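You operate a simulated robot arm through the tools that you are given. There is no shell and no other tool.

The job below is to be done with a simulated robot arm. You get a single attempt, and the scene is never put back.

## Task
Measure chain piece 29 in the gauge and sort it: over 64 mm is waste.
Fine: slide the gauge open again before lifting it; good goes in the green tray, waste in the grey tray marked WASTE.
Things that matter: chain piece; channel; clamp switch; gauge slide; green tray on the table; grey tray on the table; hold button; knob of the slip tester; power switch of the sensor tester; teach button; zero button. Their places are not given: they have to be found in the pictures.

It is judged by the outcome, as a careful person would: the job done as asked, and still so three seconds after it is handed in. It fails if anything else is knocked over, pushed out of place, dropped, spilled or broken.

## Robot
A 6-joint arm with a two-finger parallel gripper, fixed in place. Base frame: the origin is on the floor under the middle of its stand, x ahead of it, y to its left, z up; the work surface is at about z = 90. Lengths are in cm, angles in rad, forces in N, time in s.
With the tool pointing down near the work surface it reaches from about 26 to 68 cm from the base axis. Its first joint turns from -2.897 to 2.897 rad. Payload 1.57 kg.
Tool frame: the origin (TCP) lies between the finger pads and is the grasp point; the fingertips stand 3 cm ahead of it; z points along the fingers, y is the line along which they close. Largest opening 11 cm; finger width 2.4, thickness 1.2; the body of the gripper, 4.8 by 11.2 cm, starts 7.8 cm behind the TCP.
Orientation is told as [roll, pitch, yaw] about the base's x, y, z axes, in that order, counted from this pose: with the fingers straight down and closing along the base's y, the tool's x points along the base's -x, its y along +y and its z along -z.

## Interface
- The arm moves only by the tool nudge_tool. Its arguments are lists of equal length, an entry for each row: "claw": the closure, from 0 (fully open) to 1 (shut); "travel": the shift along the base's x, y, z in m, a list of three; "turn": the turn, a rotation vector about the base's x, y, z in rad, a list of three. In form: {"claw": [claw, ...], "travel": [[dx, dy, dz], ...], "turn": [[rx, ry, rz], ...]}. A call has 1 to 20 rows; each row shifts and turns the commanded pose from where the row before left it. Rows are played at 5 a second. More than 5 cm and 0.15 rad between two rows, or a gripper value outside its range, and nothing of the call is played. A pose out of reach is approached as far as the arm can. The call stops where the force on the tool passes 40 N (or 10 N more than at its start, if that is more) or the arm is blocked; 0.2 s more then pass. The fingers move at their own pace (about 10.8 cm/s each) and stop on an object; they squeeze with about 36 N. The grip force told is the motor's: it shows also when the fingers shut on nothing. Time passes only in rows, and 0.2 s behind the last, so rows that do not move let the fingers close. It gives the time, the measured TCP pose, the force on the tool (base axes), the opening and the grip force at its end, in the units of the frame above (readings bear some noise), with the torque about the TCP (base axes, N m) and any sound that the robot's microphone picked up.
- Cameras (640 x 400 px; columns grow to the right, rows downward): "scene" is fixed at [40.2, -65.04, 147.25]; the picture's right is [1.00, -0.06, 0.00], its down [-0.02, -0.35, -0.94] and it looks along [0.06, 0.94, -0.35] (base axes); focal length 371 px, centre (320, 200). "wrist" rides on the gripper at [7, 1.6, -14.1] in the tool frame; the picture's right is [-0.23, 0.97, 0.00], its down [-0.86, -0.20, -0.48] and it looks along [-0.47, -0.11, 0.88] (tool axes); focal length 222 px, centre (320, 200).
- capture(camera): a new picture of that camera. No time passes.
- slide_trunk(by): moves the trunk up (or, below 0, down) by that many cm; the arm rides with it, the base frame stays. It gives what a move gives, with no picture.
- pixel_to_xyz(camera, pixels): for up to 12 pixels [column, row] of the newest picture of that camera ("zoom" is the newest enlarged one), the place [x, y, z] in the base frame of the surface seen there, good to about 0.2 cm. No time passes.
- inspect(camera, box): a new picture of the part [left, top, right, bottom] of that camera's present view, enlarged. No time passes.
- hand_in(): hands the job in; it is judged then, once.

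Open the gripper and draw the arm clear of the work before you hand the job in, unless the task says otherwise.

The tools are called as name(argument=value, ...) on one line, values as JSON. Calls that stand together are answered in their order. nudge_tool: Moves the arm, as the interface text tells. Its arguments: {"type":"object","properties":{"claw":{"type":"array"},"travel":{"type":"array"},"turn":{"type":"array"}},"required":["claw","travel","turn"]} The other tools are called the same way: slide_trunk (by) moves the trunk up or down; capture (camera) takes a picture; pixel_to_xyz (camera, pixels) gives the place of the surface under pixels of a picture; inspect (camera, box) takes an enlarged picture of a part of a camera's view; hand_in () hands the job in.

At the start:

```text
clock: 0.0
eef_pos: [12.39, 51.49, 124.25]
orientation: [0.001, -0.001, 0.001]
force: [-1.0, -0.2, 0.2]
ft_torque: [-0.02, 0.0, -0.03]
finger_gap: 10.98
finger_force: 0.0
trunk travel left (down, up): [-32.5, 26.5]
```

scene: 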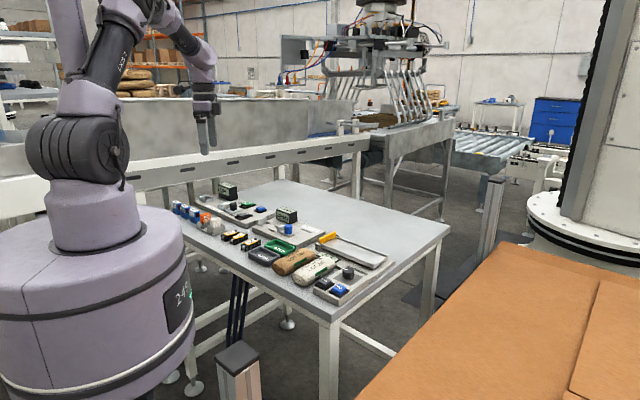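
wrist: 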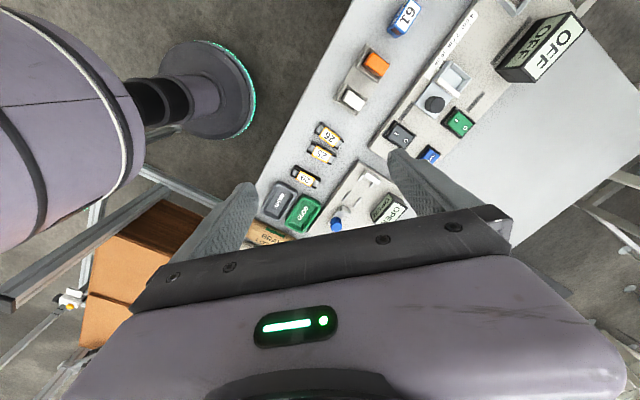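

The scene picture shows a table with several devices around pixel (180-390, 180-310). I take enlarged pictures of that part and the wrist view to identify each thing.

inspect(camera="scene", box=[160, 170, 300, 258])

inspect(camera="scene", box=[240, 200, 400, 310])

inspect(camera="wrist", box=[240, 0, 640, 250])

```text
4.55 times, centred on (230, 214) of scene
```

zoom: 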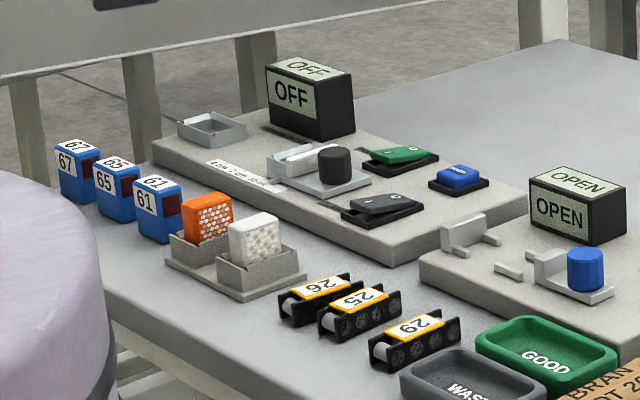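

```text
3.64 times, centred on (320, 255) of scene
```

zoom: 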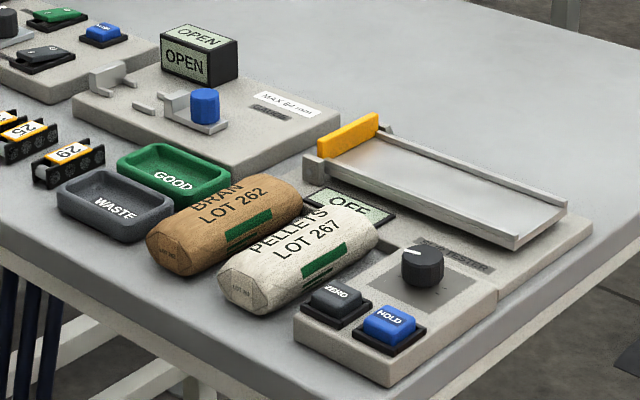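

```text
1.60 times, centred on (440, 125) of wrist
```

zoom: 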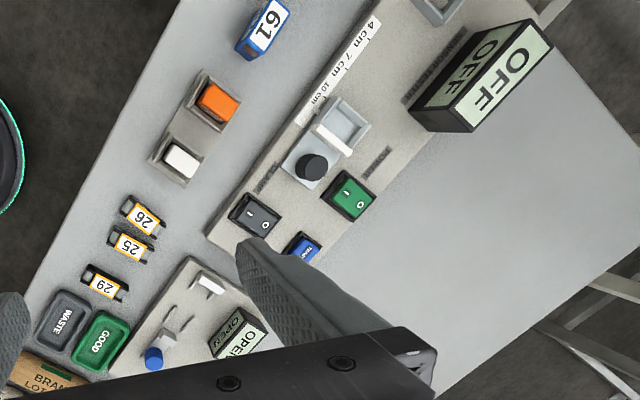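

The gauge looks like the "OPEN" device with a blue knob (scene ~ (288,229)), piece 29 sits near scene (250,245), trays at (265,257) grey and (278,248) green. I ask for their places.

inspect(camera="scene", box=[230, 200, 326, 260])

```text
6.67 times, centred on (278, 230) of scene
```

zoom: 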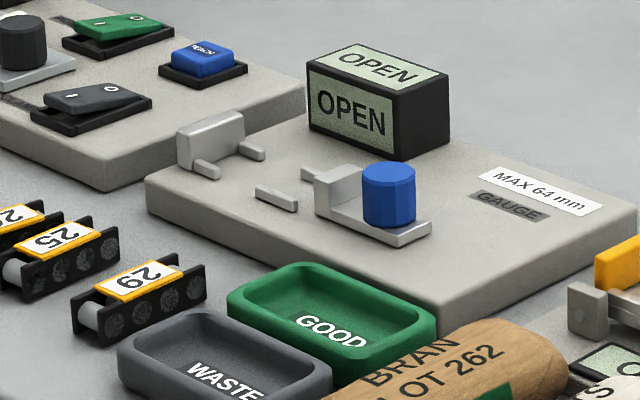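

pixel_to_xyz(camera="zoom", pixels=[[140, 280], [85, 292], [195, 268], [388, 175], [388, 230], [335, 175], [210, 130], [208, 170], [250, 152], [275, 200], [310, 175], [420, 235]])

pixel_to_xyz(camera="zoom", pixels=[[330, 300], [220, 350], [432, 305], [147, 190], [445, 290], [635, 205], [290, 140], [350, 105], [445, 75], [230, 310], [120, 345], [330, 380]])

```text
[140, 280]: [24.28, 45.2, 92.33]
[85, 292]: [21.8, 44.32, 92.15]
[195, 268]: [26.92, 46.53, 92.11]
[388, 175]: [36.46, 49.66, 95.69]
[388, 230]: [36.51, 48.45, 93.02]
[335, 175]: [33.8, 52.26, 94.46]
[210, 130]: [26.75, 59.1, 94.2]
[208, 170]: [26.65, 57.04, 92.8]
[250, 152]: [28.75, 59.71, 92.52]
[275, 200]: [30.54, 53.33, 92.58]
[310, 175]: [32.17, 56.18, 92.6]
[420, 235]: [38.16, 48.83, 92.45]
```

```text
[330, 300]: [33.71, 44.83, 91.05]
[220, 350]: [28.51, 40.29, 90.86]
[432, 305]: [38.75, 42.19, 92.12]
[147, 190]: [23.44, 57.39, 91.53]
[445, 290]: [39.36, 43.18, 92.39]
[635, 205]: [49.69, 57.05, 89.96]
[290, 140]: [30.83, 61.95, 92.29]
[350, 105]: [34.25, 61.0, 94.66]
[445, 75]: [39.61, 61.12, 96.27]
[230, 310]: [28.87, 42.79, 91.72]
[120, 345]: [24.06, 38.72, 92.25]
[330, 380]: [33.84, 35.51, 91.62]
```

Gauge slide's blue knob is near (36.5, 49.5, 95), piece 29 near (24.3, 45.3, 92). I move the arm a bit forward and down so the wrist camera looks onto the gauge and the piece.

nudge_tool(claw=[0, 0, 0, 0, 0], travel=[[0.01, 0, -0.02], [0.01, 0, -0.02], [0.01, 0, -0.02], [0.01, 0, -0.02], [0, 0, 0]], turn=[[0, 0, 0], [0, 0, 0], [0, 0, 0], [0, 0, 0], [0, 0, 0]])

capture(camera="wrist")

```text
clock: 1.2
eef_pos: [16.54, 51.4, 116.19]
orientation: [-0.001, 0.0, 0.0]
force: [-0.4, 0.1, 0.3]
ft_torque: [-0.03, 0.01, -0.01]
finger_gap: 11.01
finger_force: 0.1
trunk travel left (down, up): [-32.5, 26.5]
```

```text
taken
```

wrist: 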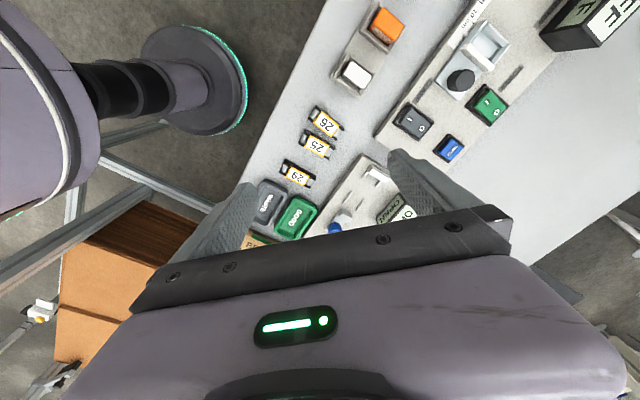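

The wrist view is blocked by the gripper's body below row 230; the gauge sits at (370,190), partly hidden. I move further along +x so that the gauge comes into the free upper part.

nudge_tool(claw=[0, 0, 0, 0, 0], travel=[[0.03, 0.0, -0.01], [0.03, 0.0, -0.01], [0.03, 0.0, -0.01], [0.03, 0.0, -0.01], [0, 0, 0]], turn=[[0, 0, 0], [0, 0, 0], [0, 0, 0], [0, 0, 0], [0, 0, 0]])

capture(camera="wrist")

inspect(camera="wrist", box=[220, 40, 440, 220])

```text
clock: 2.4
eef_pos: [28.57, 51.46, 112.34]
orientation: [0.001, 0.0, -0.001]
force: [-0.1, 0.0, 0.0]
ft_torque: [0.0, -0.02, -0.02]
finger_gap: 11.0
finger_force: 0.1
trunk travel left (down, up): [-32.5, 26.5]
```

```text
taken
```

wrist: 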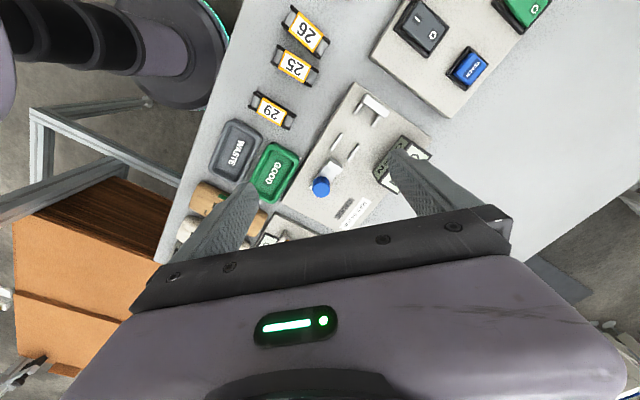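

```text
2.22 times, centred on (330, 130) of wrist
```

zoom: 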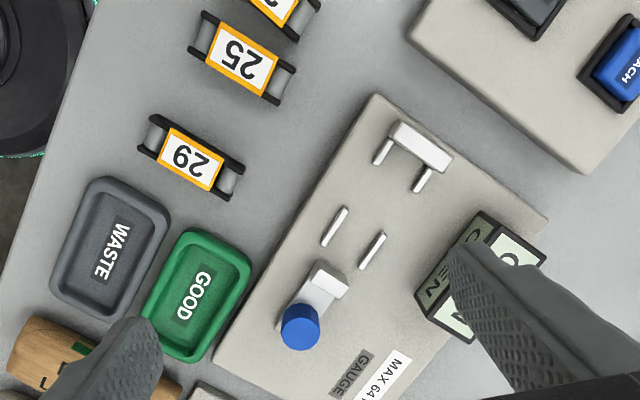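

Now the gauge is clear: fixed jaw at zoom (418,148), two pairs of guide rails (channel) around (375,200), slide jaw at (328,280) with blue knob (300,325). I measure these precisely.

pixel_to_xyz(camera="zoom", pixels=[[395, 130], [447, 162], [391, 142], [436, 170], [383, 150], [424, 180], [335, 225], [372, 250], [315, 275], [345, 292], [300, 310], [300, 340]])

pixel_to_xyz(camera="zoom", pixels=[[160, 125], [150, 150], [240, 165], [225, 195], [192, 160], [170, 150], [210, 172], [374, 95], [548, 218], [215, 365], [300, 150], [375, 205]])

pixel_to_xyz(camera="zoom", pixels=[[345, 208], [323, 243], [383, 232], [361, 267], [322, 263], [346, 282], [306, 280], [110, 245], [105, 180], [55, 290], [165, 215], [110, 310]])

pixel_to_xyz(camera="zoom", pixels=[[195, 295], [195, 235], [250, 260], [185, 355], [145, 325], [480, 220], [430, 290], [470, 340], [285, 325], [315, 325], [20, 330], [180, 385]])

```text
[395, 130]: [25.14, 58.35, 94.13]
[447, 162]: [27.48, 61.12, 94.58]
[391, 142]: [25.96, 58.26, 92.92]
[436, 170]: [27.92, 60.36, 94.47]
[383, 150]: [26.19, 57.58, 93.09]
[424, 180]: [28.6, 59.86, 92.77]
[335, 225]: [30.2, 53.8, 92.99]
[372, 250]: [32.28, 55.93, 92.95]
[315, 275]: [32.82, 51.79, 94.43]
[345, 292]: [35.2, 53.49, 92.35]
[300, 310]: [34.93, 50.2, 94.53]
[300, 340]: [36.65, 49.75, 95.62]
```

```text
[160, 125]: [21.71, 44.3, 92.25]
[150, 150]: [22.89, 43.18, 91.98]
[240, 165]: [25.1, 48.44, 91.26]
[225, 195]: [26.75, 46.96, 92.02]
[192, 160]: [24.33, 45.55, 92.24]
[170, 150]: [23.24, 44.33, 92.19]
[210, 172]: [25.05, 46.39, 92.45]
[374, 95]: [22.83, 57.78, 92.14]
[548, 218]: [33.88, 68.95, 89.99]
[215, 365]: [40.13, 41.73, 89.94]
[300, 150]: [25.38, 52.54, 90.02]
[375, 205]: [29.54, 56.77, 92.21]
```

```text
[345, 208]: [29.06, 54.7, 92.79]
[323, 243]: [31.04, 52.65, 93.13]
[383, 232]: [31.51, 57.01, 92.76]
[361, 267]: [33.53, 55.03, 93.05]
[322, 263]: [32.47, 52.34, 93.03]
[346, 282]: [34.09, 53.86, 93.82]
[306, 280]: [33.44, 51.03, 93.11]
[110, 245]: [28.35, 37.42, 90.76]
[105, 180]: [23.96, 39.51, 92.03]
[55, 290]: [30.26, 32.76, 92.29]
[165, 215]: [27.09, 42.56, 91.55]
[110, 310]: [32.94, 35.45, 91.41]
```

```text
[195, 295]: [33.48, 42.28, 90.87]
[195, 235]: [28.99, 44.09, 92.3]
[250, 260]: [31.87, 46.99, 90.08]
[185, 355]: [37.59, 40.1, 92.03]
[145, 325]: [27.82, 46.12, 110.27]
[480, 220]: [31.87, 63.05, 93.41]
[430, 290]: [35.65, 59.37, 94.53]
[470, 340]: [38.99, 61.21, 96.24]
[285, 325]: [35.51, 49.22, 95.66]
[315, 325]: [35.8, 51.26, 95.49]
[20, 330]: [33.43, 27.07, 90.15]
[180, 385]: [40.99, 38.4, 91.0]
```

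Piece 29's centre is about (24.3, 45.6), its long axis about +47°, the gauge's axis about -43°. I move above the piece with a yaw of about 0.8 rad for a close look.

nudge_tool(claw=[0, 0, 0, 0, 0, 0, 0, 0], travel=[[-0.007, -0.01, -0.007], [-0.007, -0.01, -0.007], [-0.007, -0.01, -0.007], [-0.007, -0.01, -0.007], [-0.007, -0.01, -0.007], [-0.007, -0.009, -0.007], [0, 0, 0], [0, 0, 0]], turn=[[0, 0, 0.135], [0, 0, 0.135], [0, 0, 0.135], [0, 0, 0.135], [0, 0, 0.135], [0, 0, 0.135], [0, 0, 0], [0, 0, 0]])

capture(camera="wrist")

inspect(camera="wrist", box=[220, 50, 440, 220])

```text
clock: 4.2
eef_pos: [24.36, 45.61, 108.2]
orientation: [-0.001, 0.0, 0.81]
force: [-0.1, 0.5, -0.4]
ft_torque: [0.02, 0.01, -0.01]
finger_gap: 10.98
finger_force: 0.0
trunk travel left (down, up): [-32.5, 26.5]
```

```text
taken
```

wrist: 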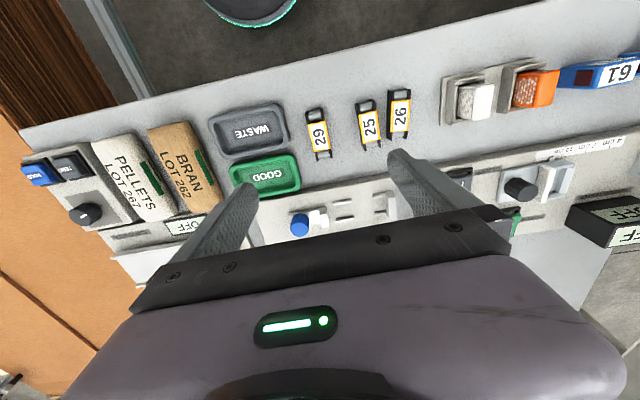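

```text
2.35 times, centred on (330, 135) of wrist
```

zoom: 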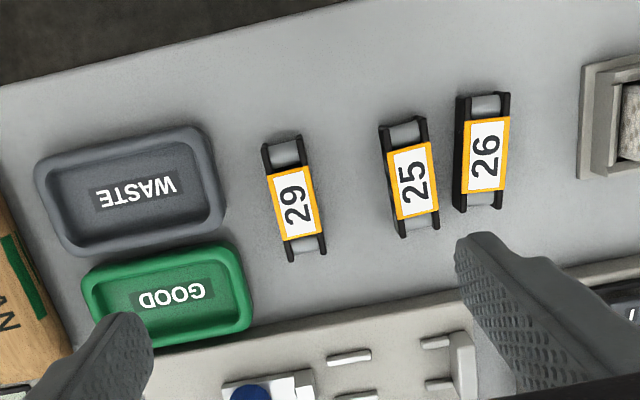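

Piece 29 is at zoom (294,198) here, neighbours 25 at (410,175), grey tray right edge at (222,200). I measure the piece's edges and neighbours for the finger clearance.

pixel_to_xyz(camera="zoom", pixels=[[265, 146], [299, 138], [291, 257], [324, 250], [278, 202], [313, 195], [295, 198], [285, 152], [304, 244], [222, 200], [382, 140], [398, 230]])

pixel_to_xyz(camera="zoom", pixels=[[272, 170], [306, 163], [284, 232], [318, 225], [274, 172], [283, 238], [300, 168], [315, 230], [332, 358], [370, 352], [337, 398], [425, 343]])

```text
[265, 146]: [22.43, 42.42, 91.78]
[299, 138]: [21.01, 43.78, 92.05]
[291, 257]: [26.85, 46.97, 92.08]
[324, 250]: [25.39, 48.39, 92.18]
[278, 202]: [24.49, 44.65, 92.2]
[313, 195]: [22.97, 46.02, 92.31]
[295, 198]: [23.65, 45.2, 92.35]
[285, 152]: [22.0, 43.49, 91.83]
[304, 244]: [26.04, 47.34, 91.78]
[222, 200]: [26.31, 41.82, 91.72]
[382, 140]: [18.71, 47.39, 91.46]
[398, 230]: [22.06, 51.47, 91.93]
```

```text
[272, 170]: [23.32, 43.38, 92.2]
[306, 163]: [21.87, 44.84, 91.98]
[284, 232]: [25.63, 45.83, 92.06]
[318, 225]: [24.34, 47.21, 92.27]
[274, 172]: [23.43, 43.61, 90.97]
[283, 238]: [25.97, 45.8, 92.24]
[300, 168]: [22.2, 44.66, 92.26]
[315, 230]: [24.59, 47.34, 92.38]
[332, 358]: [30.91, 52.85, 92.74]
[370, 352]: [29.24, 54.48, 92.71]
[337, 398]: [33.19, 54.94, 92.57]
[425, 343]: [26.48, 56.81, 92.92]
```

The piece is 2.0 cm wide and about 6.35 cm long, centred at (23.92, 45.39) at 46.1°, so the yaw is right. I set the opening to about 4 cm (clear of the grey tray's edge at 4.2 cm and of piece 25), shift over the centre and come down to z ≈ 98.

nudge_tool(claw=[0.64, 0.64, 0.64, 0.64, 0.64], travel=[[-0.0044, -0.0022, 0], [0, 0, -0.034], [0, 0, -0.034], [0, 0, -0.034], [0, 0, 0]], turn=[[0, 0, 0], [0, 0, 0], [0, 0, 0], [0, 0, 0], [0, 0, 0]])

capture(camera="wrist")

inspect(camera="wrist", box=[220, 70, 440, 220])

```text
clock: 5.4
eef_pos: [23.85, 45.36, 97.89]
orientation: [-0.002, 0.001, 0.81]
force: [0.6, -0.3, -0.3]
ft_torque: [0.01, -0.01, 0.0]
finger_gap: 3.96
finger_force: 0.1
trunk travel left (down, up): [-32.5, 26.5]
```

```text
taken
```

wrist: 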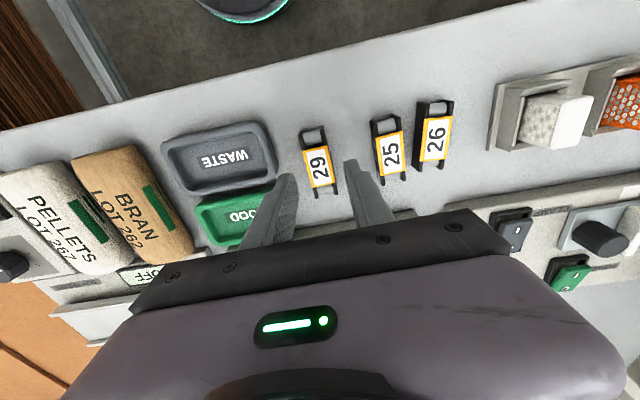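

```text
2.67 times, centred on (330, 145) of wrist
```

zoom: 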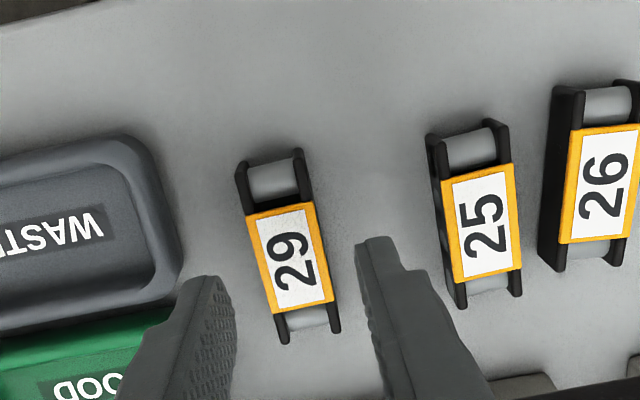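

The open fingers straddle piece 29 (at zoom (290,260)) evenly, clear of tray and piece 25. I go down to TCP z ≈ 93.8 so the tips stand about 0.8 cm above the table.

nudge_tool(claw=[0.64, 0.64, 0.64, 0.64], travel=[[0.0005, 0.0003, -0.02], [0, 0, -0.012], [0, 0, -0.009], [0, 0, 0]], turn=[[0, 0, 0], [0, 0, 0], [0, 0, 0], [0, 0, 0]])

inspect(camera="wrist", box=[220, 70, 440, 220])

inspect(camera="scene", box=[200, 190, 310, 260])

```text
clock: 6.4
eef_pos: [23.92, 45.44, 93.75]
orientation: [0.0, -0.001, 0.81]
force: [0.3, 0.2, 0.7]
ft_torque: [-0.02, 0.03, 0.0]
finger_gap: 3.98
finger_force: 0.1
trunk travel left (down, up): [-32.5, 26.5]
```

```text
2.67 times, centred on (330, 145) of wrist
```

zoom: 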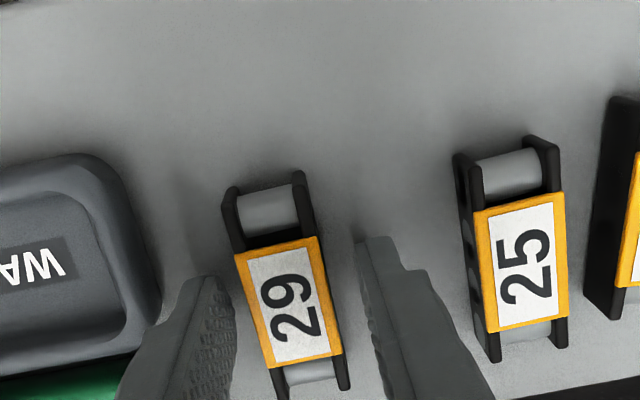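

```text
5.71 times, centred on (255, 225) of scene
```

zoom: 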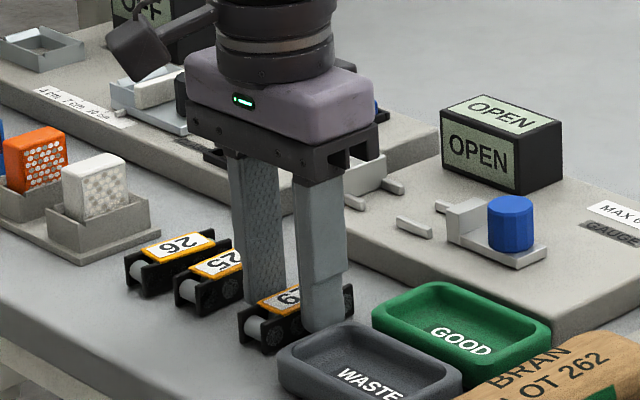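

Fingers stand on both sides of piece 29, tips near the table. I close on it and wait for the grip.

nudge_tool(claw=[1, 1, 1, 1], travel=[[0, 0, 0], [0, 0, 0], [0, 0, 0], [0, 0, 0]], turn=[[0, 0, 0], [0, 0, 0], [0, 0, 0], [0, 0, 0]])

inspect(camera="wrist", box=[220, 70, 440, 220])

```text
clock: 7.4
eef_pos: [23.95, 45.44, 93.73]
orientation: [0.001, 0.0, 0.81]
force: [0.1, 0.9, -0.3]
ft_torque: [-0.02, -0.01, -0.02]
finger_gap: 2.34
finger_force: 35.2
trunk travel left (down, up): [-32.5, 26.5]
```

```text
2.67 times, centred on (330, 145) of wrist
```

zoom: 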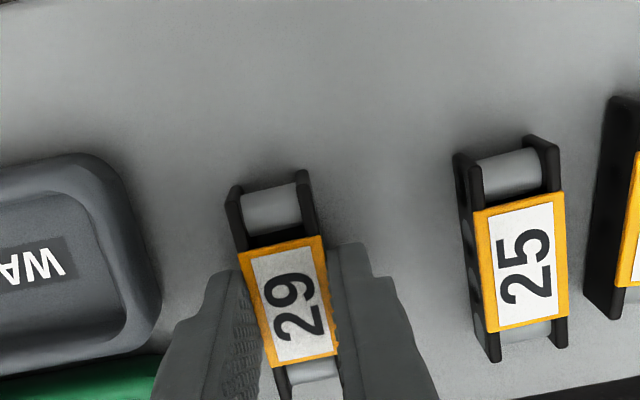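

Gripped at 2.34 cm with 35 N. I lift it straight up by about 9 cm.

nudge_tool(claw=[1, 1, 1, 1, 1], travel=[[0, 0, 0.01], [0, 0, 0.02], [0, 0, 0.03], [0, 0, 0.03], [0, 0, 0]], turn=[[0, 0, 0], [0, 0, 0], [0, 0, 0], [0, 0, 0], [0, 0, 0]])

capture(camera="wrist")

inspect(camera="wrist", box=[220, 70, 440, 220])

```text
clock: 8.6
eef_pos: [23.84, 45.35, 102.83]
orientation: [0.0, -0.001, 0.809]
force: [0.7, -0.6, -1.5]
ft_torque: [-0.02, -0.01, 0.01]
finger_gap: 2.32
finger_force: 35.4
trunk travel left (down, up): [-32.5, 26.5]
```

```text
taken
```

wrist: 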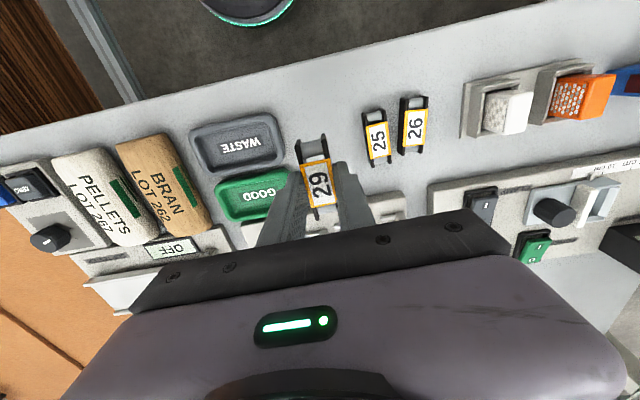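

```text
2.67 times, centred on (330, 145) of wrist
```

zoom: 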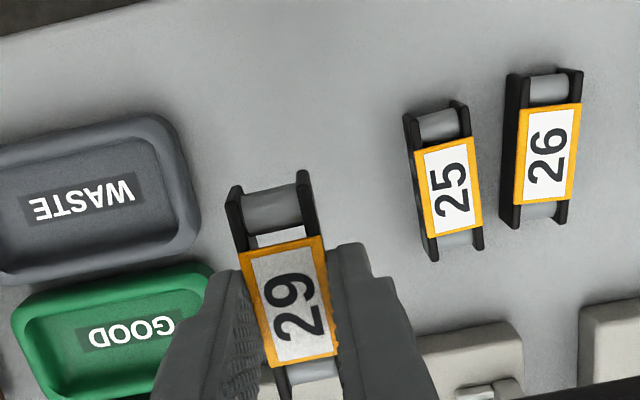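

The piece is held steady. I turn by -1.56 rad to line its length up with the gauge's axis while moving at z ≈ 105 to above the channel near (29, 57).

nudge_tool(claw=[1, 1, 1, 1, 1, 1, 1, 1, 1, 1, 1, 1, 1, 1], travel=[[0.0043, 0.0097, 0.002], [0.0043, 0.0097, 0.002], [0.0043, 0.0097, 0.002], [0.0043, 0.0097, 0.002], [0.0043, 0.0097, 0.002], [0.0043, 0.0097, 0.002], [0.0043, 0.0097, 0.002], [0.0043, 0.0097, 0.002], [0.0043, 0.0097, 0.002], [0.0043, 0.0097, 0.002], [0.0043, 0.0097, 0.002], [0.0043, 0.0097, 0.002], [0, 0, 0], [0, 0, 0]], turn=[[0, 0, -0.13], [0, 0, -0.13], [0, 0, -0.13], [0, 0, -0.13], [0, 0, -0.13], [0, 0, -0.13], [0, 0, -0.13], [0, 0, -0.13], [0, 0, -0.13], [0, 0, -0.13], [0, 0, -0.13], [0, 0, -0.13], [0, 0, 0], [0, 0, 0]])

capture(camera="wrist")

inspect(camera="wrist", box=[220, 70, 440, 220])

inspect(camera="scene", box=[220, 180, 340, 255])

```text
clock: 11.6
eef_pos: [29.07, 56.99, 105.2]
orientation: [0.0, 0.001, -0.752]
force: [-0.2, 0.1, -0.8]
ft_torque: [0.05, -0.04, 0.0]
finger_gap: 2.33
finger_force: 35.5
trunk travel left (down, up): [-32.5, 26.5]
```

```text
taken
```

wrist: 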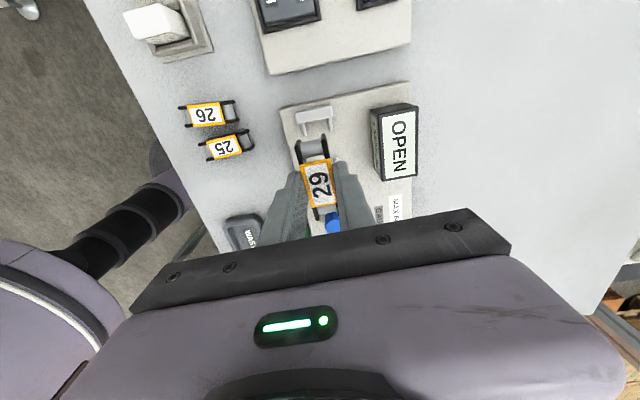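

```text
2.67 times, centred on (330, 145) of wrist
```

zoom: 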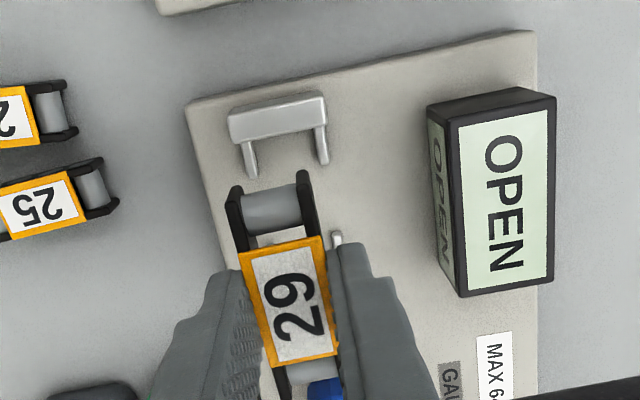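

```text
5.33 times, centred on (280, 218) of scene
```

zoom: 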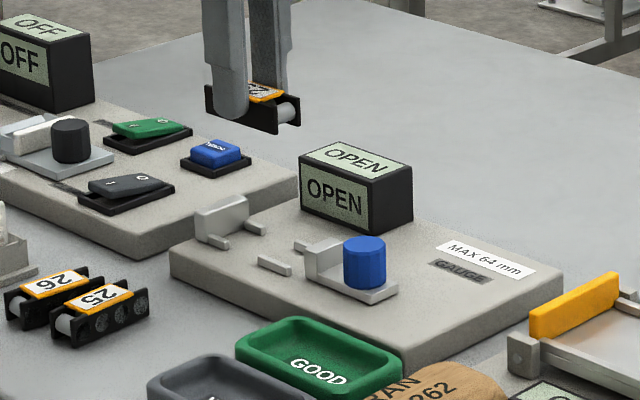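

The held piece is over the channel, fixed jaw at wrist-zoom (280,120) ahead of it. I take enlarged views to measure the fixed jaw, its guide rails and the gauge base edges precisely.

inspect(camera="wrist", box=[270, 80, 430, 180])

```text
4.00 times, centred on (350, 130) of wrist
```

zoom: 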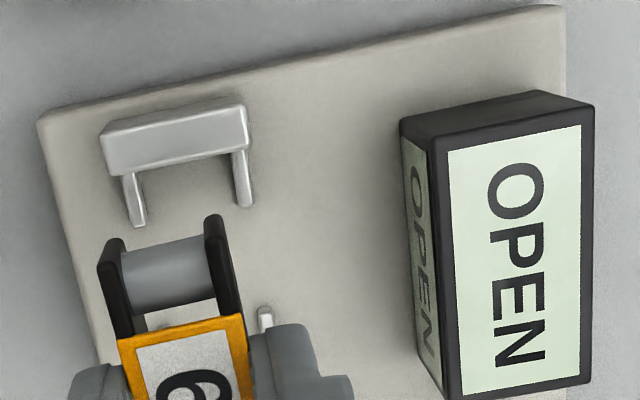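

pixel_to_xyz(camera="zoom", pixels=[[108, 138], [243, 110], [110, 168], [243, 143], [113, 176], [240, 150], [127, 190], [140, 220], [237, 165], [246, 200], [260, 320], [45, 125]])

pixel_to_xyz(camera="zoom", pixels=[[560, 12], [45, 120], [55, 200], [75, 300], [565, 70], [190, 180], [195, 250], [106, 245], [212, 222], [165, 275], [122, 345], [245, 320]])

```text
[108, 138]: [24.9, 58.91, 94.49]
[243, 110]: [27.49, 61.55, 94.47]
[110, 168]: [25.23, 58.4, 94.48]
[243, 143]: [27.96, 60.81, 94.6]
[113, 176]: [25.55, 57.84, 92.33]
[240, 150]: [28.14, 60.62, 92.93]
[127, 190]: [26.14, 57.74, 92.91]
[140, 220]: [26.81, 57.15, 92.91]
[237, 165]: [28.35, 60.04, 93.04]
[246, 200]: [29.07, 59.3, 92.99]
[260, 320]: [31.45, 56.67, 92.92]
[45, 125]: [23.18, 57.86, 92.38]
```

```text
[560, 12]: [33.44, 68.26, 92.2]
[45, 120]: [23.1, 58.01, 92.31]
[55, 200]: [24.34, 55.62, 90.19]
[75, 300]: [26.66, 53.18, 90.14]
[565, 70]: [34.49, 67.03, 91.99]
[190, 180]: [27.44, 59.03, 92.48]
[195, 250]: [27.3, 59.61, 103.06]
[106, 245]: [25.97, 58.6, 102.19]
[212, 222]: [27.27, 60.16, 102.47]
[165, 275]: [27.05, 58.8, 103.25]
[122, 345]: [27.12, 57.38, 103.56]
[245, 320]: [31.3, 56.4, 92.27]
```

Gauge axis comes out at -45° (long base edge), channel centre line x+y ≈ 86.1, gap between the rails centred near (29.2, 56.9), base surface z ≈ 92.3. I trim yaw by -0.033 and position, then come down to TCP z ≈ 98 and check.

nudge_tool(claw=[1, 1, 1, 1, 1], travel=[[0.0012, -0.0008, -0.01], [0, 0, -0.02], [0, 0, -0.02], [0, 0, -0.02], [0, 0, 0]], turn=[[0, 0, -0.033], [0, 0, 0], [0, 0, 0], [0, 0, 0], [0, 0, 0]])

inspect(camera="wrist", box=[250, 80, 410, 200])

inspect(camera="scene", box=[230, 195, 326, 255])

```text
clock: 12.8
eef_pos: [29.16, 56.93, 98.12]
orientation: [0.002, 0.0, -0.783]
force: [0.0, -0.5, -1.3]
ft_torque: [-0.03, -0.01, -0.03]
finger_gap: 2.33
finger_force: 35.0
trunk travel left (down, up): [-32.5, 26.5]
```

```text
3.33 times, centred on (330, 140) of wrist
```

zoom: 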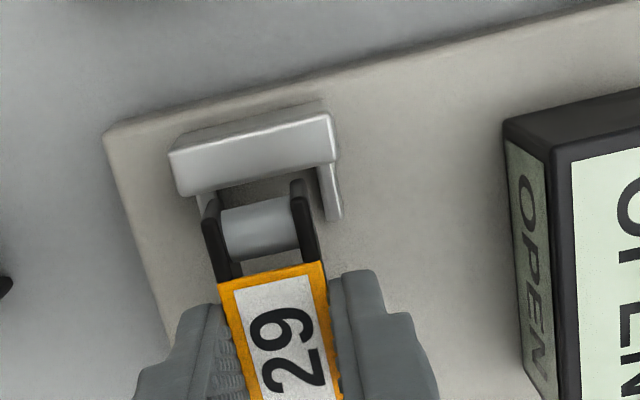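

```text
6.67 times, centred on (278, 225) of scene
```

zoom: 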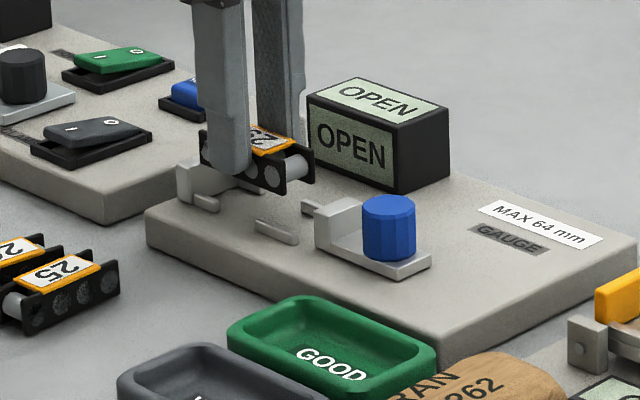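

The piece hovers about 2 cm above the base, nicely between the rails. I measure its leading end against the fixed jaw before lowering.

inspect(camera="wrist", box=[270, 90, 366, 150])

```text
6.67 times, centred on (318, 120) of wrist
```

zoom: 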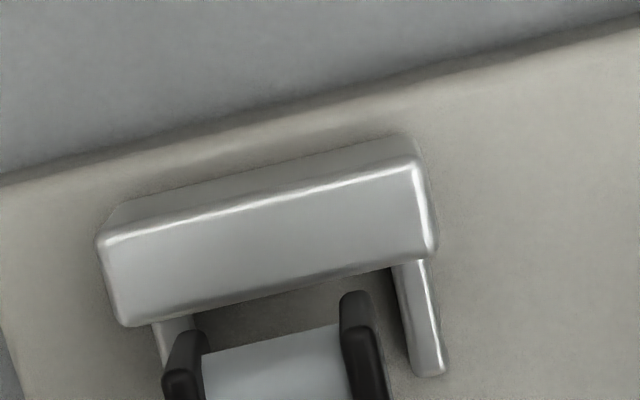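

pixel_to_xyz(camera="zoom", pixels=[[130, 312], [420, 240], [190, 340], [355, 300], [180, 350], [352, 310], [430, 365], [400, 275], [280, 320], [110, 245], [415, 170], [170, 330]])

```text
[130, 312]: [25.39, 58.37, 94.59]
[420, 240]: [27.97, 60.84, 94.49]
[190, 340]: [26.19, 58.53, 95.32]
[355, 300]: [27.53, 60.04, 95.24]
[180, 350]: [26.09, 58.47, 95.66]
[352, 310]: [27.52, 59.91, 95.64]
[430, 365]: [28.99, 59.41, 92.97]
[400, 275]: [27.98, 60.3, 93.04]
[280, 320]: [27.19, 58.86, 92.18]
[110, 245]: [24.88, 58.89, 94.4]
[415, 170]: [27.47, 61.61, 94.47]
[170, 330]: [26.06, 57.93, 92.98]
```

The leading end (s ≈ -22.93) clears the jaw face (≈ -23.25) by about 0.3 cm and is centred sideways within 0.05 cm. I shift 0.15 cm away from the jaw and lower to TCP z ≈ 96.4.

nudge_tool(claw=[1, 1, 1, 1], travel=[[0.001, -0.001, 0], [0, 0, -0.009], [0, 0, -0.008], [0, 0, 0]], turn=[[0, 0, 0], [0, 0, 0], [0, 0, 0], [0, 0, 0]])

inspect(camera="wrist", box=[250, 80, 410, 200])

inspect(camera="scene", box=[240, 205, 320, 255])

```text
clock: 13.8
eef_pos: [29.32, 56.8, 96.47]
orientation: [-0.001, -0.001, -0.785]
force: [0.6, 0.1, -0.5]
ft_torque: [-0.01, 0.01, -0.03]
finger_gap: 2.33
finger_force: 35.5
trunk travel left (down, up): [-32.5, 26.5]
```

```text
3.33 times, centred on (330, 140) of wrist
```

zoom: 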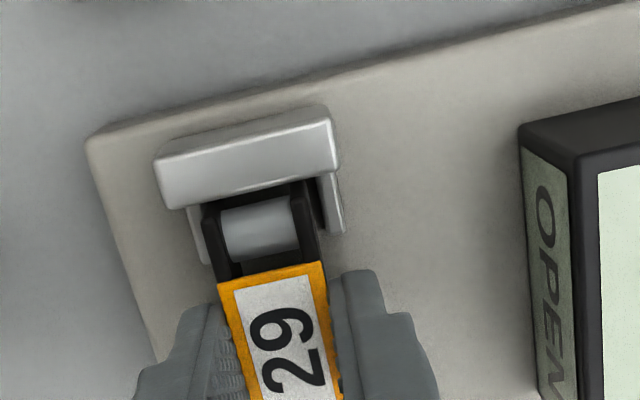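

```text
8.00 times, centred on (280, 230) of scene
```

zoom: 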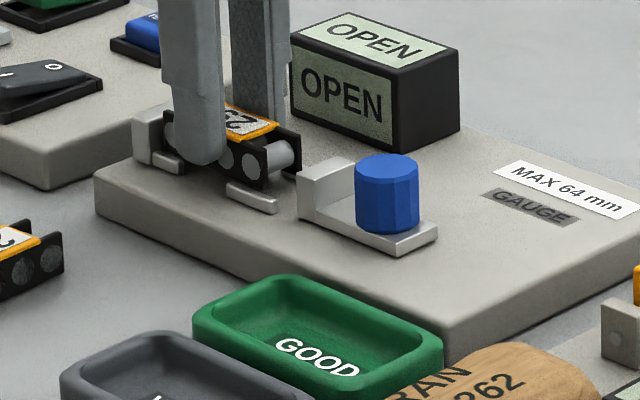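

The piece is between the rails, about half a centimetre above the base. I lower by 0.1 cm steps watching the force.

nudge_tool(claw=[1, 1, 1, 1, 1], travel=[[0, 0, -0.001], [0, 0, -0.001], [0, 0, -0.001], [0, 0, -0.001], [0, 0, 0]], turn=[[0, 0, 0], [0, 0, 0], [0, 0, 0], [0, 0, 0], [0, 0, 0]])

```text
clock: 15.0
eef_pos: [29.43, 56.84, 96.08]
orientation: [0.0, 0.001, -0.784]
force: [-1.2, 0.4, -1.2]
ft_torque: [-0.01, 0.01, -0.01]
finger_gap: 2.32
finger_force: 35.4
trunk travel left (down, up): [-32.5, 26.5]
```

No contact force yet at z 96.08. I go on in 0.1 cm steps.

nudge_tool(claw=[1, 1, 1], travel=[[0, 0, -0.001], [0, 0, -0.001], [0, 0, 0]], turn=[[0, 0, 0], [0, 0, 0], [0, 0, 0]])

inspect(camera="scene", box=[248, 210, 296, 240])

```text
clock: 15.8
eef_pos: [29.29, 56.93, 96.04]
orientation: [0.002, 0.001, -0.783]
force: [2.1, -0.1, 11.5]
ft_torque: [-0.18, -0.17, 0.02]
finger_gap: 2.31
finger_force: 35.9
trunk travel left (down, up): [-32.5, 26.5]
```

```text
13.33 times, centred on (272, 225) of scene
```

zoom: 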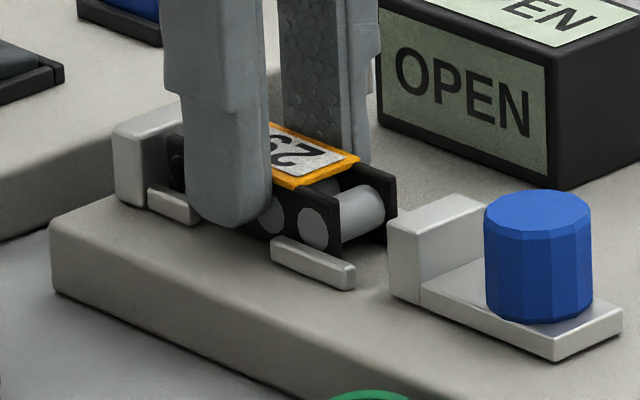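

Contact at 11.5 N: the piece stands on the gauge base, between jaw and slide, and the fingers are in the gap between the rails. I open to about 4 cm and rise.

nudge_tool(claw=[0.64, 0.64, 0.64, 0.64], travel=[[0, 0, 0.0005], [0, 0, 0], [0, 0, 0], [0, 0, 0]], turn=[[0, 0, 0], [0, 0, 0], [0, 0, 0], [0, 0, 0]])

inspect(camera="wrist", box=[250, 80, 410, 200])

inspect(camera="scene", box=[248, 210, 296, 240])

```text
clock: 16.8
eef_pos: [29.34, 56.81, 95.92]
orientation: [0.0, 0.0, -0.784]
force: [-0.6, 0.2, -0.7]
ft_torque: [0.0, 0.0, 0.03]
finger_gap: 3.97
finger_force: 0.0
trunk travel left (down, up): [-32.5, 26.5]
```

```text
3.33 times, centred on (330, 140) of wrist
```

zoom: 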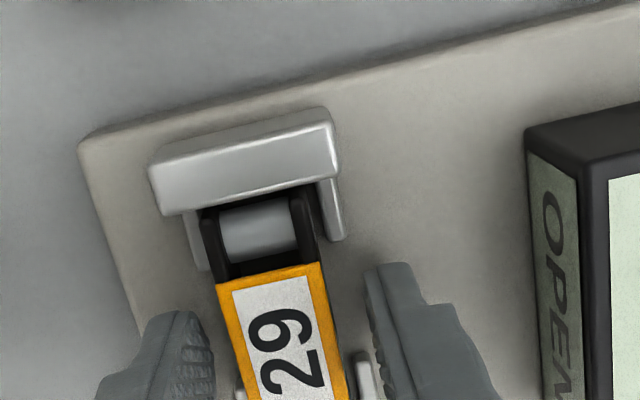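

```text
13.33 times, centred on (272, 225) of scene
```

zoom: 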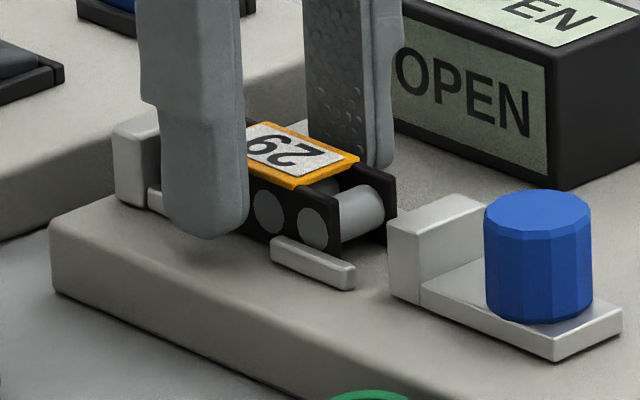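

The piece rests upright in the channel. I rise to z ≈ 103, then move along the gauge's axis to above the blue knob near (36, 50.1).

nudge_tool(claw=[0.64, 0.64, 0.64, 0.64, 0.64, 0.64, 0.64], travel=[[0, 0, 0.01], [0, 0, 0.03], [0, 0, 0.03], [0.022, -0.022, 0], [0.022, -0.022, 0], [0.022, -0.022, 0], [0, 0, 0]], turn=[[0, 0, 0], [0, 0, 0], [0, 0, 0], [0, 0, 0], [0, 0, 0], [0, 0, 0], [0, 0, 0]])

capture(camera="wrist")

inspect(camera="wrist", box=[250, 80, 410, 200])

```text
clock: 18.4
eef_pos: [35.9, 50.32, 102.9]
orientation: [0.001, 0.0, -0.784]
force: [0.2, 0.5, 0.4]
ft_torque: [-0.01, -0.01, 0.0]
finger_gap: 3.95
finger_force: 0.1
trunk travel left (down, up): [-32.5, 26.5]
```

```text
taken
```

wrist: 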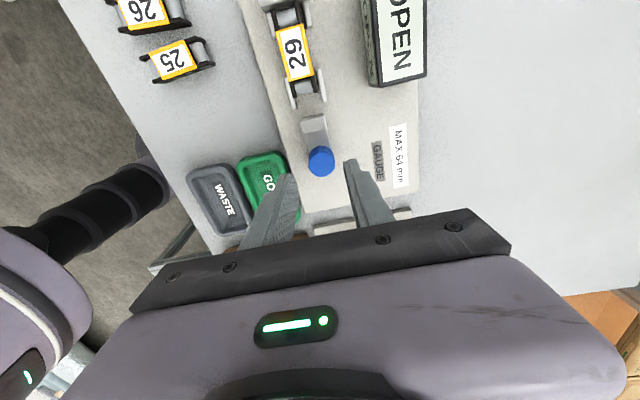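

```text
3.33 times, centred on (330, 140) of wrist
```

zoom: 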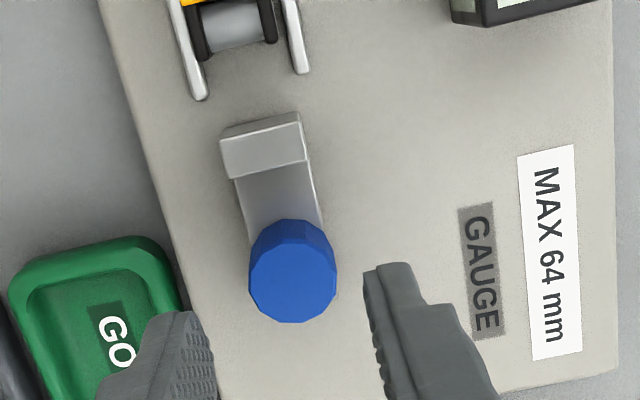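

The knob top is a circle around zoom (293,283), between the fingers. I measure its rim and the slide.

pixel_to_xyz(camera="zoom", pixels=[[254, 283], [332, 275], [290, 250], [298, 317], [293, 283], [265, 255], [322, 310], [225, 140], [300, 122], [228, 172], [305, 155], [255, 215]])

pixel_to_xyz(camera="zoom", pixels=[[195, 95], [300, 70], [172, 10], [288, 5], [205, 55], [272, 38], [230, 45], [175, 320], [380, 270], [405, 270], [150, 240], [320, 205]])

```text
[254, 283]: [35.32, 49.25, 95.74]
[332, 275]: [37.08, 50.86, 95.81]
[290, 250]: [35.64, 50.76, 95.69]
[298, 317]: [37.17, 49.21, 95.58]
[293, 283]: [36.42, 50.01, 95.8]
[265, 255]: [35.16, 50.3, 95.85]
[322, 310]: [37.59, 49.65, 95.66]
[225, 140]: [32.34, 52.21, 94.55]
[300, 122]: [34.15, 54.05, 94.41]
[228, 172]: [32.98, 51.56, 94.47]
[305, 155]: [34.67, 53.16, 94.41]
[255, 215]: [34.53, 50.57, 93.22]
```

```text
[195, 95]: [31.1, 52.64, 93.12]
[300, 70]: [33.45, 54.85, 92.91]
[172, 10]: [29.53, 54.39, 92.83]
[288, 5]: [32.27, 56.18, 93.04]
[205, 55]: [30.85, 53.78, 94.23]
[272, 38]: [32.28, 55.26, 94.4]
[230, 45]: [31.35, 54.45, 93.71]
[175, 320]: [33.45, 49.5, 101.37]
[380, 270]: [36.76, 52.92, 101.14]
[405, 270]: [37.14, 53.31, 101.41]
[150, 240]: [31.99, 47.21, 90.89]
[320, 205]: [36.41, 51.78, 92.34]
```

Knob centre ≈ (36.38, 50.02), diameter about 2.4, top z 95.75; slide plate z ≈ 93.1. I shift over it and lower in steps to TCP z ≈ 96.8 (tips at 93.8).

nudge_tool(claw=[0.64, 0.64, 0.64, 0.64, 0.64], travel=[[0.0044, -0.0028, 0], [0, 0, -0.025], [0, 0, -0.02], [0, 0, -0.016], [0, 0, 0]], turn=[[0, 0, 0], [0, 0, 0], [0, 0, 0], [0, 0, 0], [0, 0, 0]])

inspect(camera="wrist", box=[250, 80, 410, 200])

inspect(camera="scene", box=[248, 205, 312, 245])

```text
clock: 19.6
eef_pos: [36.32, 49.98, 96.86]
orientation: [-0.001, 0.002, -0.782]
force: [-0.4, -0.4, 0.0]
ft_torque: [0.0, -0.05, -0.04]
finger_gap: 3.93
finger_force: 0.1
trunk travel left (down, up): [-32.5, 26.5]
```

```text
3.33 times, centred on (330, 140) of wrist
```

zoom: 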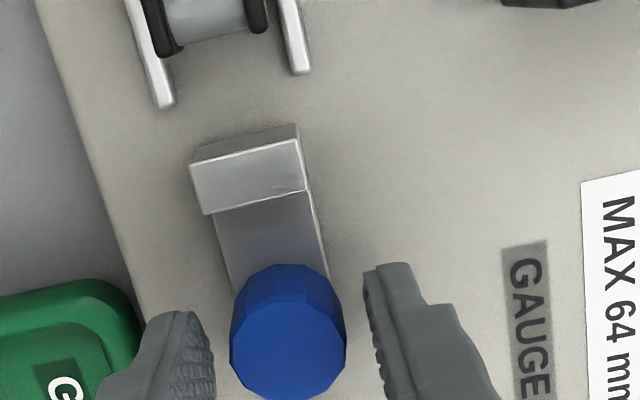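

```text
10.00 times, centred on (280, 225) of scene
```

zoom: 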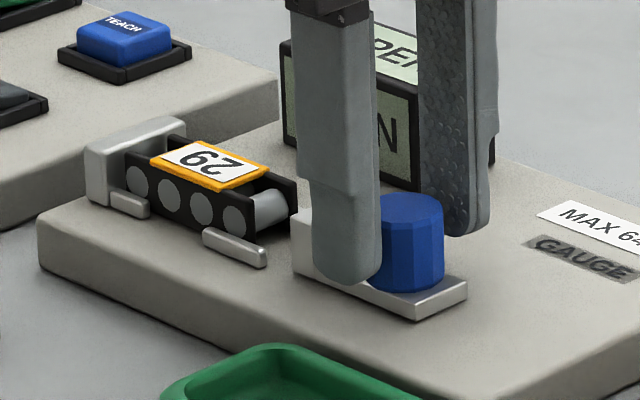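

The knob is centred between the fingers. I close on it.

nudge_tool(claw=[1, 1, 1, 1], travel=[[0, 0, 0], [0, 0, 0], [0, 0, 0], [0, 0, 0]], turn=[[0, 0, 0], [0, 0, 0], [0, 0, 0], [0, 0, 0]])

```text
clock: 20.6
eef_pos: [36.28, 50.03, 96.88]
orientation: [0.0, 0.001, -0.784]
force: [-1.0, -0.7, -3.8]
ft_torque: [0.24, -0.26, 0.02]
finger_gap: 2.7
finger_force: 37.7
trunk travel left (down, up): [-32.5, 26.5]
```

Gripped at 2.70 cm with only small side forces. I push the slide towards the fixed jaw, first by about 1.4 cm in small steps.

nudge_tool(claw=[1, 1, 1, 1, 1], travel=[[-0.0025, 0.0025, 0], [-0.0025, 0.0025, 0], [-0.0025, 0.0025, 0], [-0.0025, 0.0025, 0], [0, 0, 0]], turn=[[0, 0, 0], [0, 0, 0], [0, 0, 0], [0, 0, 0], [0, 0, 0]])

capture(camera="wrist")

inspect(camera="scene", box=[248, 205, 312, 245])

```text
clock: 21.8
eef_pos: [35.27, 50.94, 96.78]
orientation: [0.0, 0.0, -0.784]
force: [-1.9, -2.2, -3.1]
ft_torque: [0.22, -0.17, -0.01]
finger_gap: 2.66
finger_force: 37.5
trunk travel left (down, up): [-32.5, 26.5]
```

```text
taken
```

wrist: 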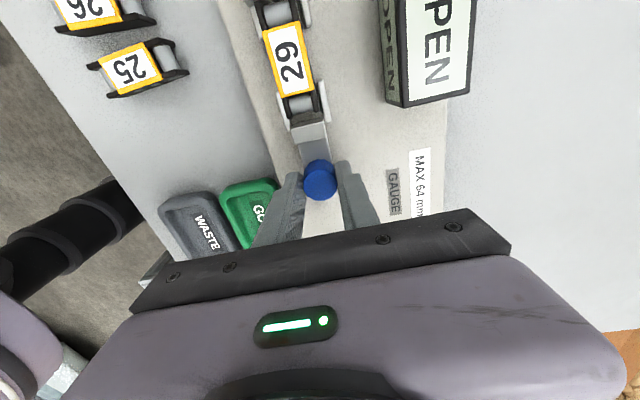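

```text
10.00 times, centred on (280, 225) of scene
```

zoom: 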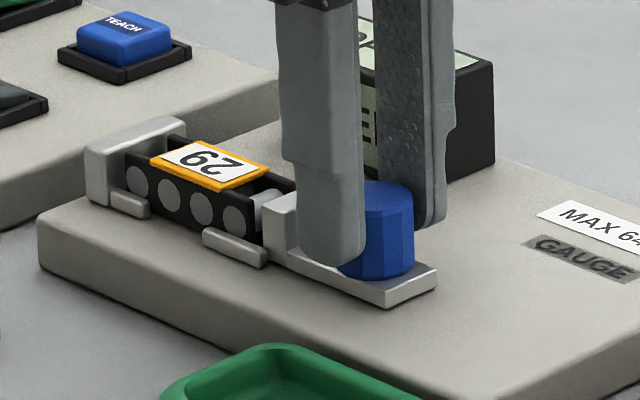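

The slide follows and its jaw is about 0.7 cm from the piece. I go on in 0.2 cm steps, watching the force.

nudge_tool(claw=[1, 1, 1, 1, 1], travel=[[-0.0014, 0.0014, 0], [-0.0014, 0.0014, 0], [-0.0014, 0.0014, 0], [-0.0014, 0.0014, 0], [0, 0, 0]], turn=[[0, 0, 0], [0, 0, 0], [0, 0, 0], [0, 0, 0], [0, 0, 0]])

inspect(camera="wrist", box=[230, 0, 486, 160])

inspect(camera="scene", box=[248, 205, 312, 245])

```text
clock: 23.0
eef_pos: [34.74, 51.56, 96.87]
orientation: [-0.001, -0.001, -0.783]
force: [-2.5, -2.3, -3.4]
ft_torque: [-0.45, 0.24, 0.04]
finger_gap: 2.7
finger_force: 37.6
trunk travel left (down, up): [-32.5, 26.5]
```

```text
2.50 times, centred on (358, 80) of wrist
```

zoom: 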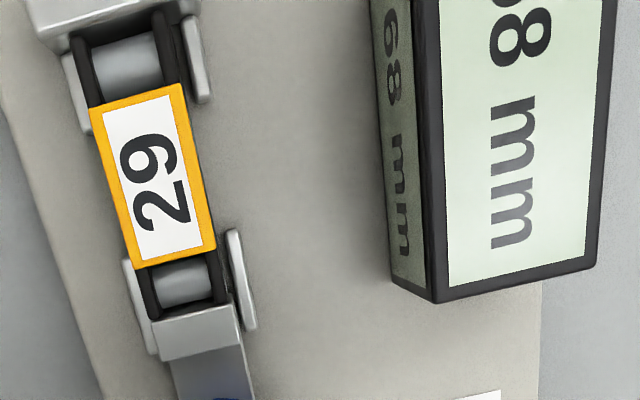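

```text
10.00 times, centred on (280, 225) of scene
```

zoom: 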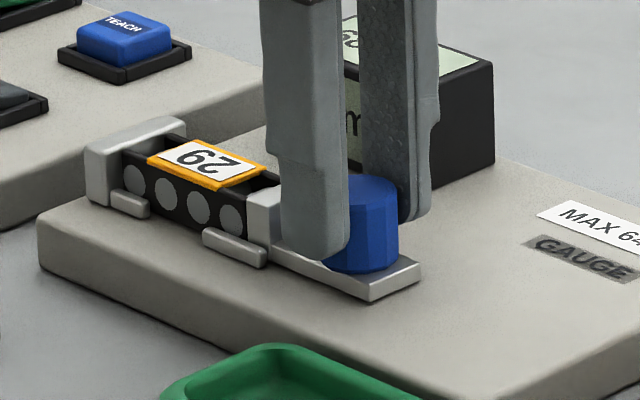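

The display now reads a number ("..68 mm") because the slide is nearly closed, but the piece is not yet pressed against the fixed jaw. I continue in 0.1 cm steps until the force rises.

nudge_tool(claw=[1, 1, 1, 1], travel=[[-0.0007, 0.0007, 0], [-0.0007, 0.0007, 0], [-0.0007, 0.0007, 0], [0, 0, 0]], turn=[[0, 0, 0], [0, 0, 0], [0, 0, 0], [0, 0, 0]])

inspect(camera="wrist", box=[230, 0, 486, 160])

inspect(camera="scene", box=[248, 205, 312, 245])

```text
clock: 24.0
eef_pos: [34.59, 51.52, 96.82]
orientation: [0.0, 0.0, -0.782]
force: [10.3, -13.5, 2.6]
ft_torque: [-1.03, -0.46, -0.03]
finger_gap: 2.69
finger_force: 37.8
trunk travel left (down, up): [-32.5, 26.5]
```

```text
2.50 times, centred on (358, 80) of wrist
```

zoom: 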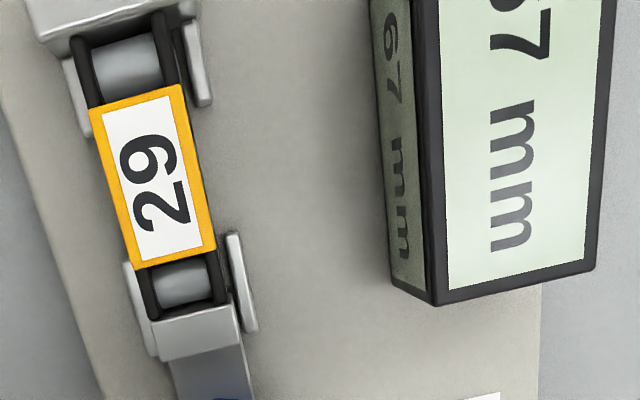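

```text
10.00 times, centred on (280, 225) of scene
```

zoom: 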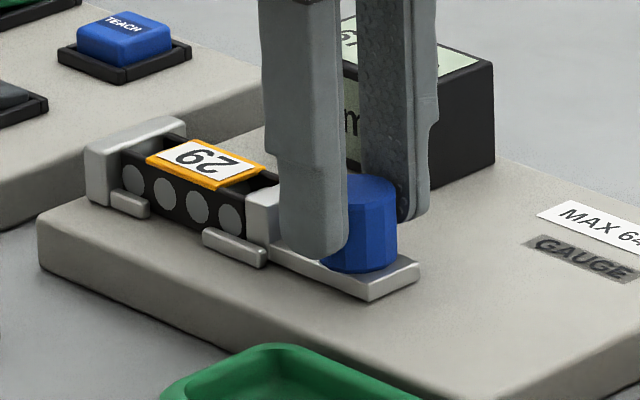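

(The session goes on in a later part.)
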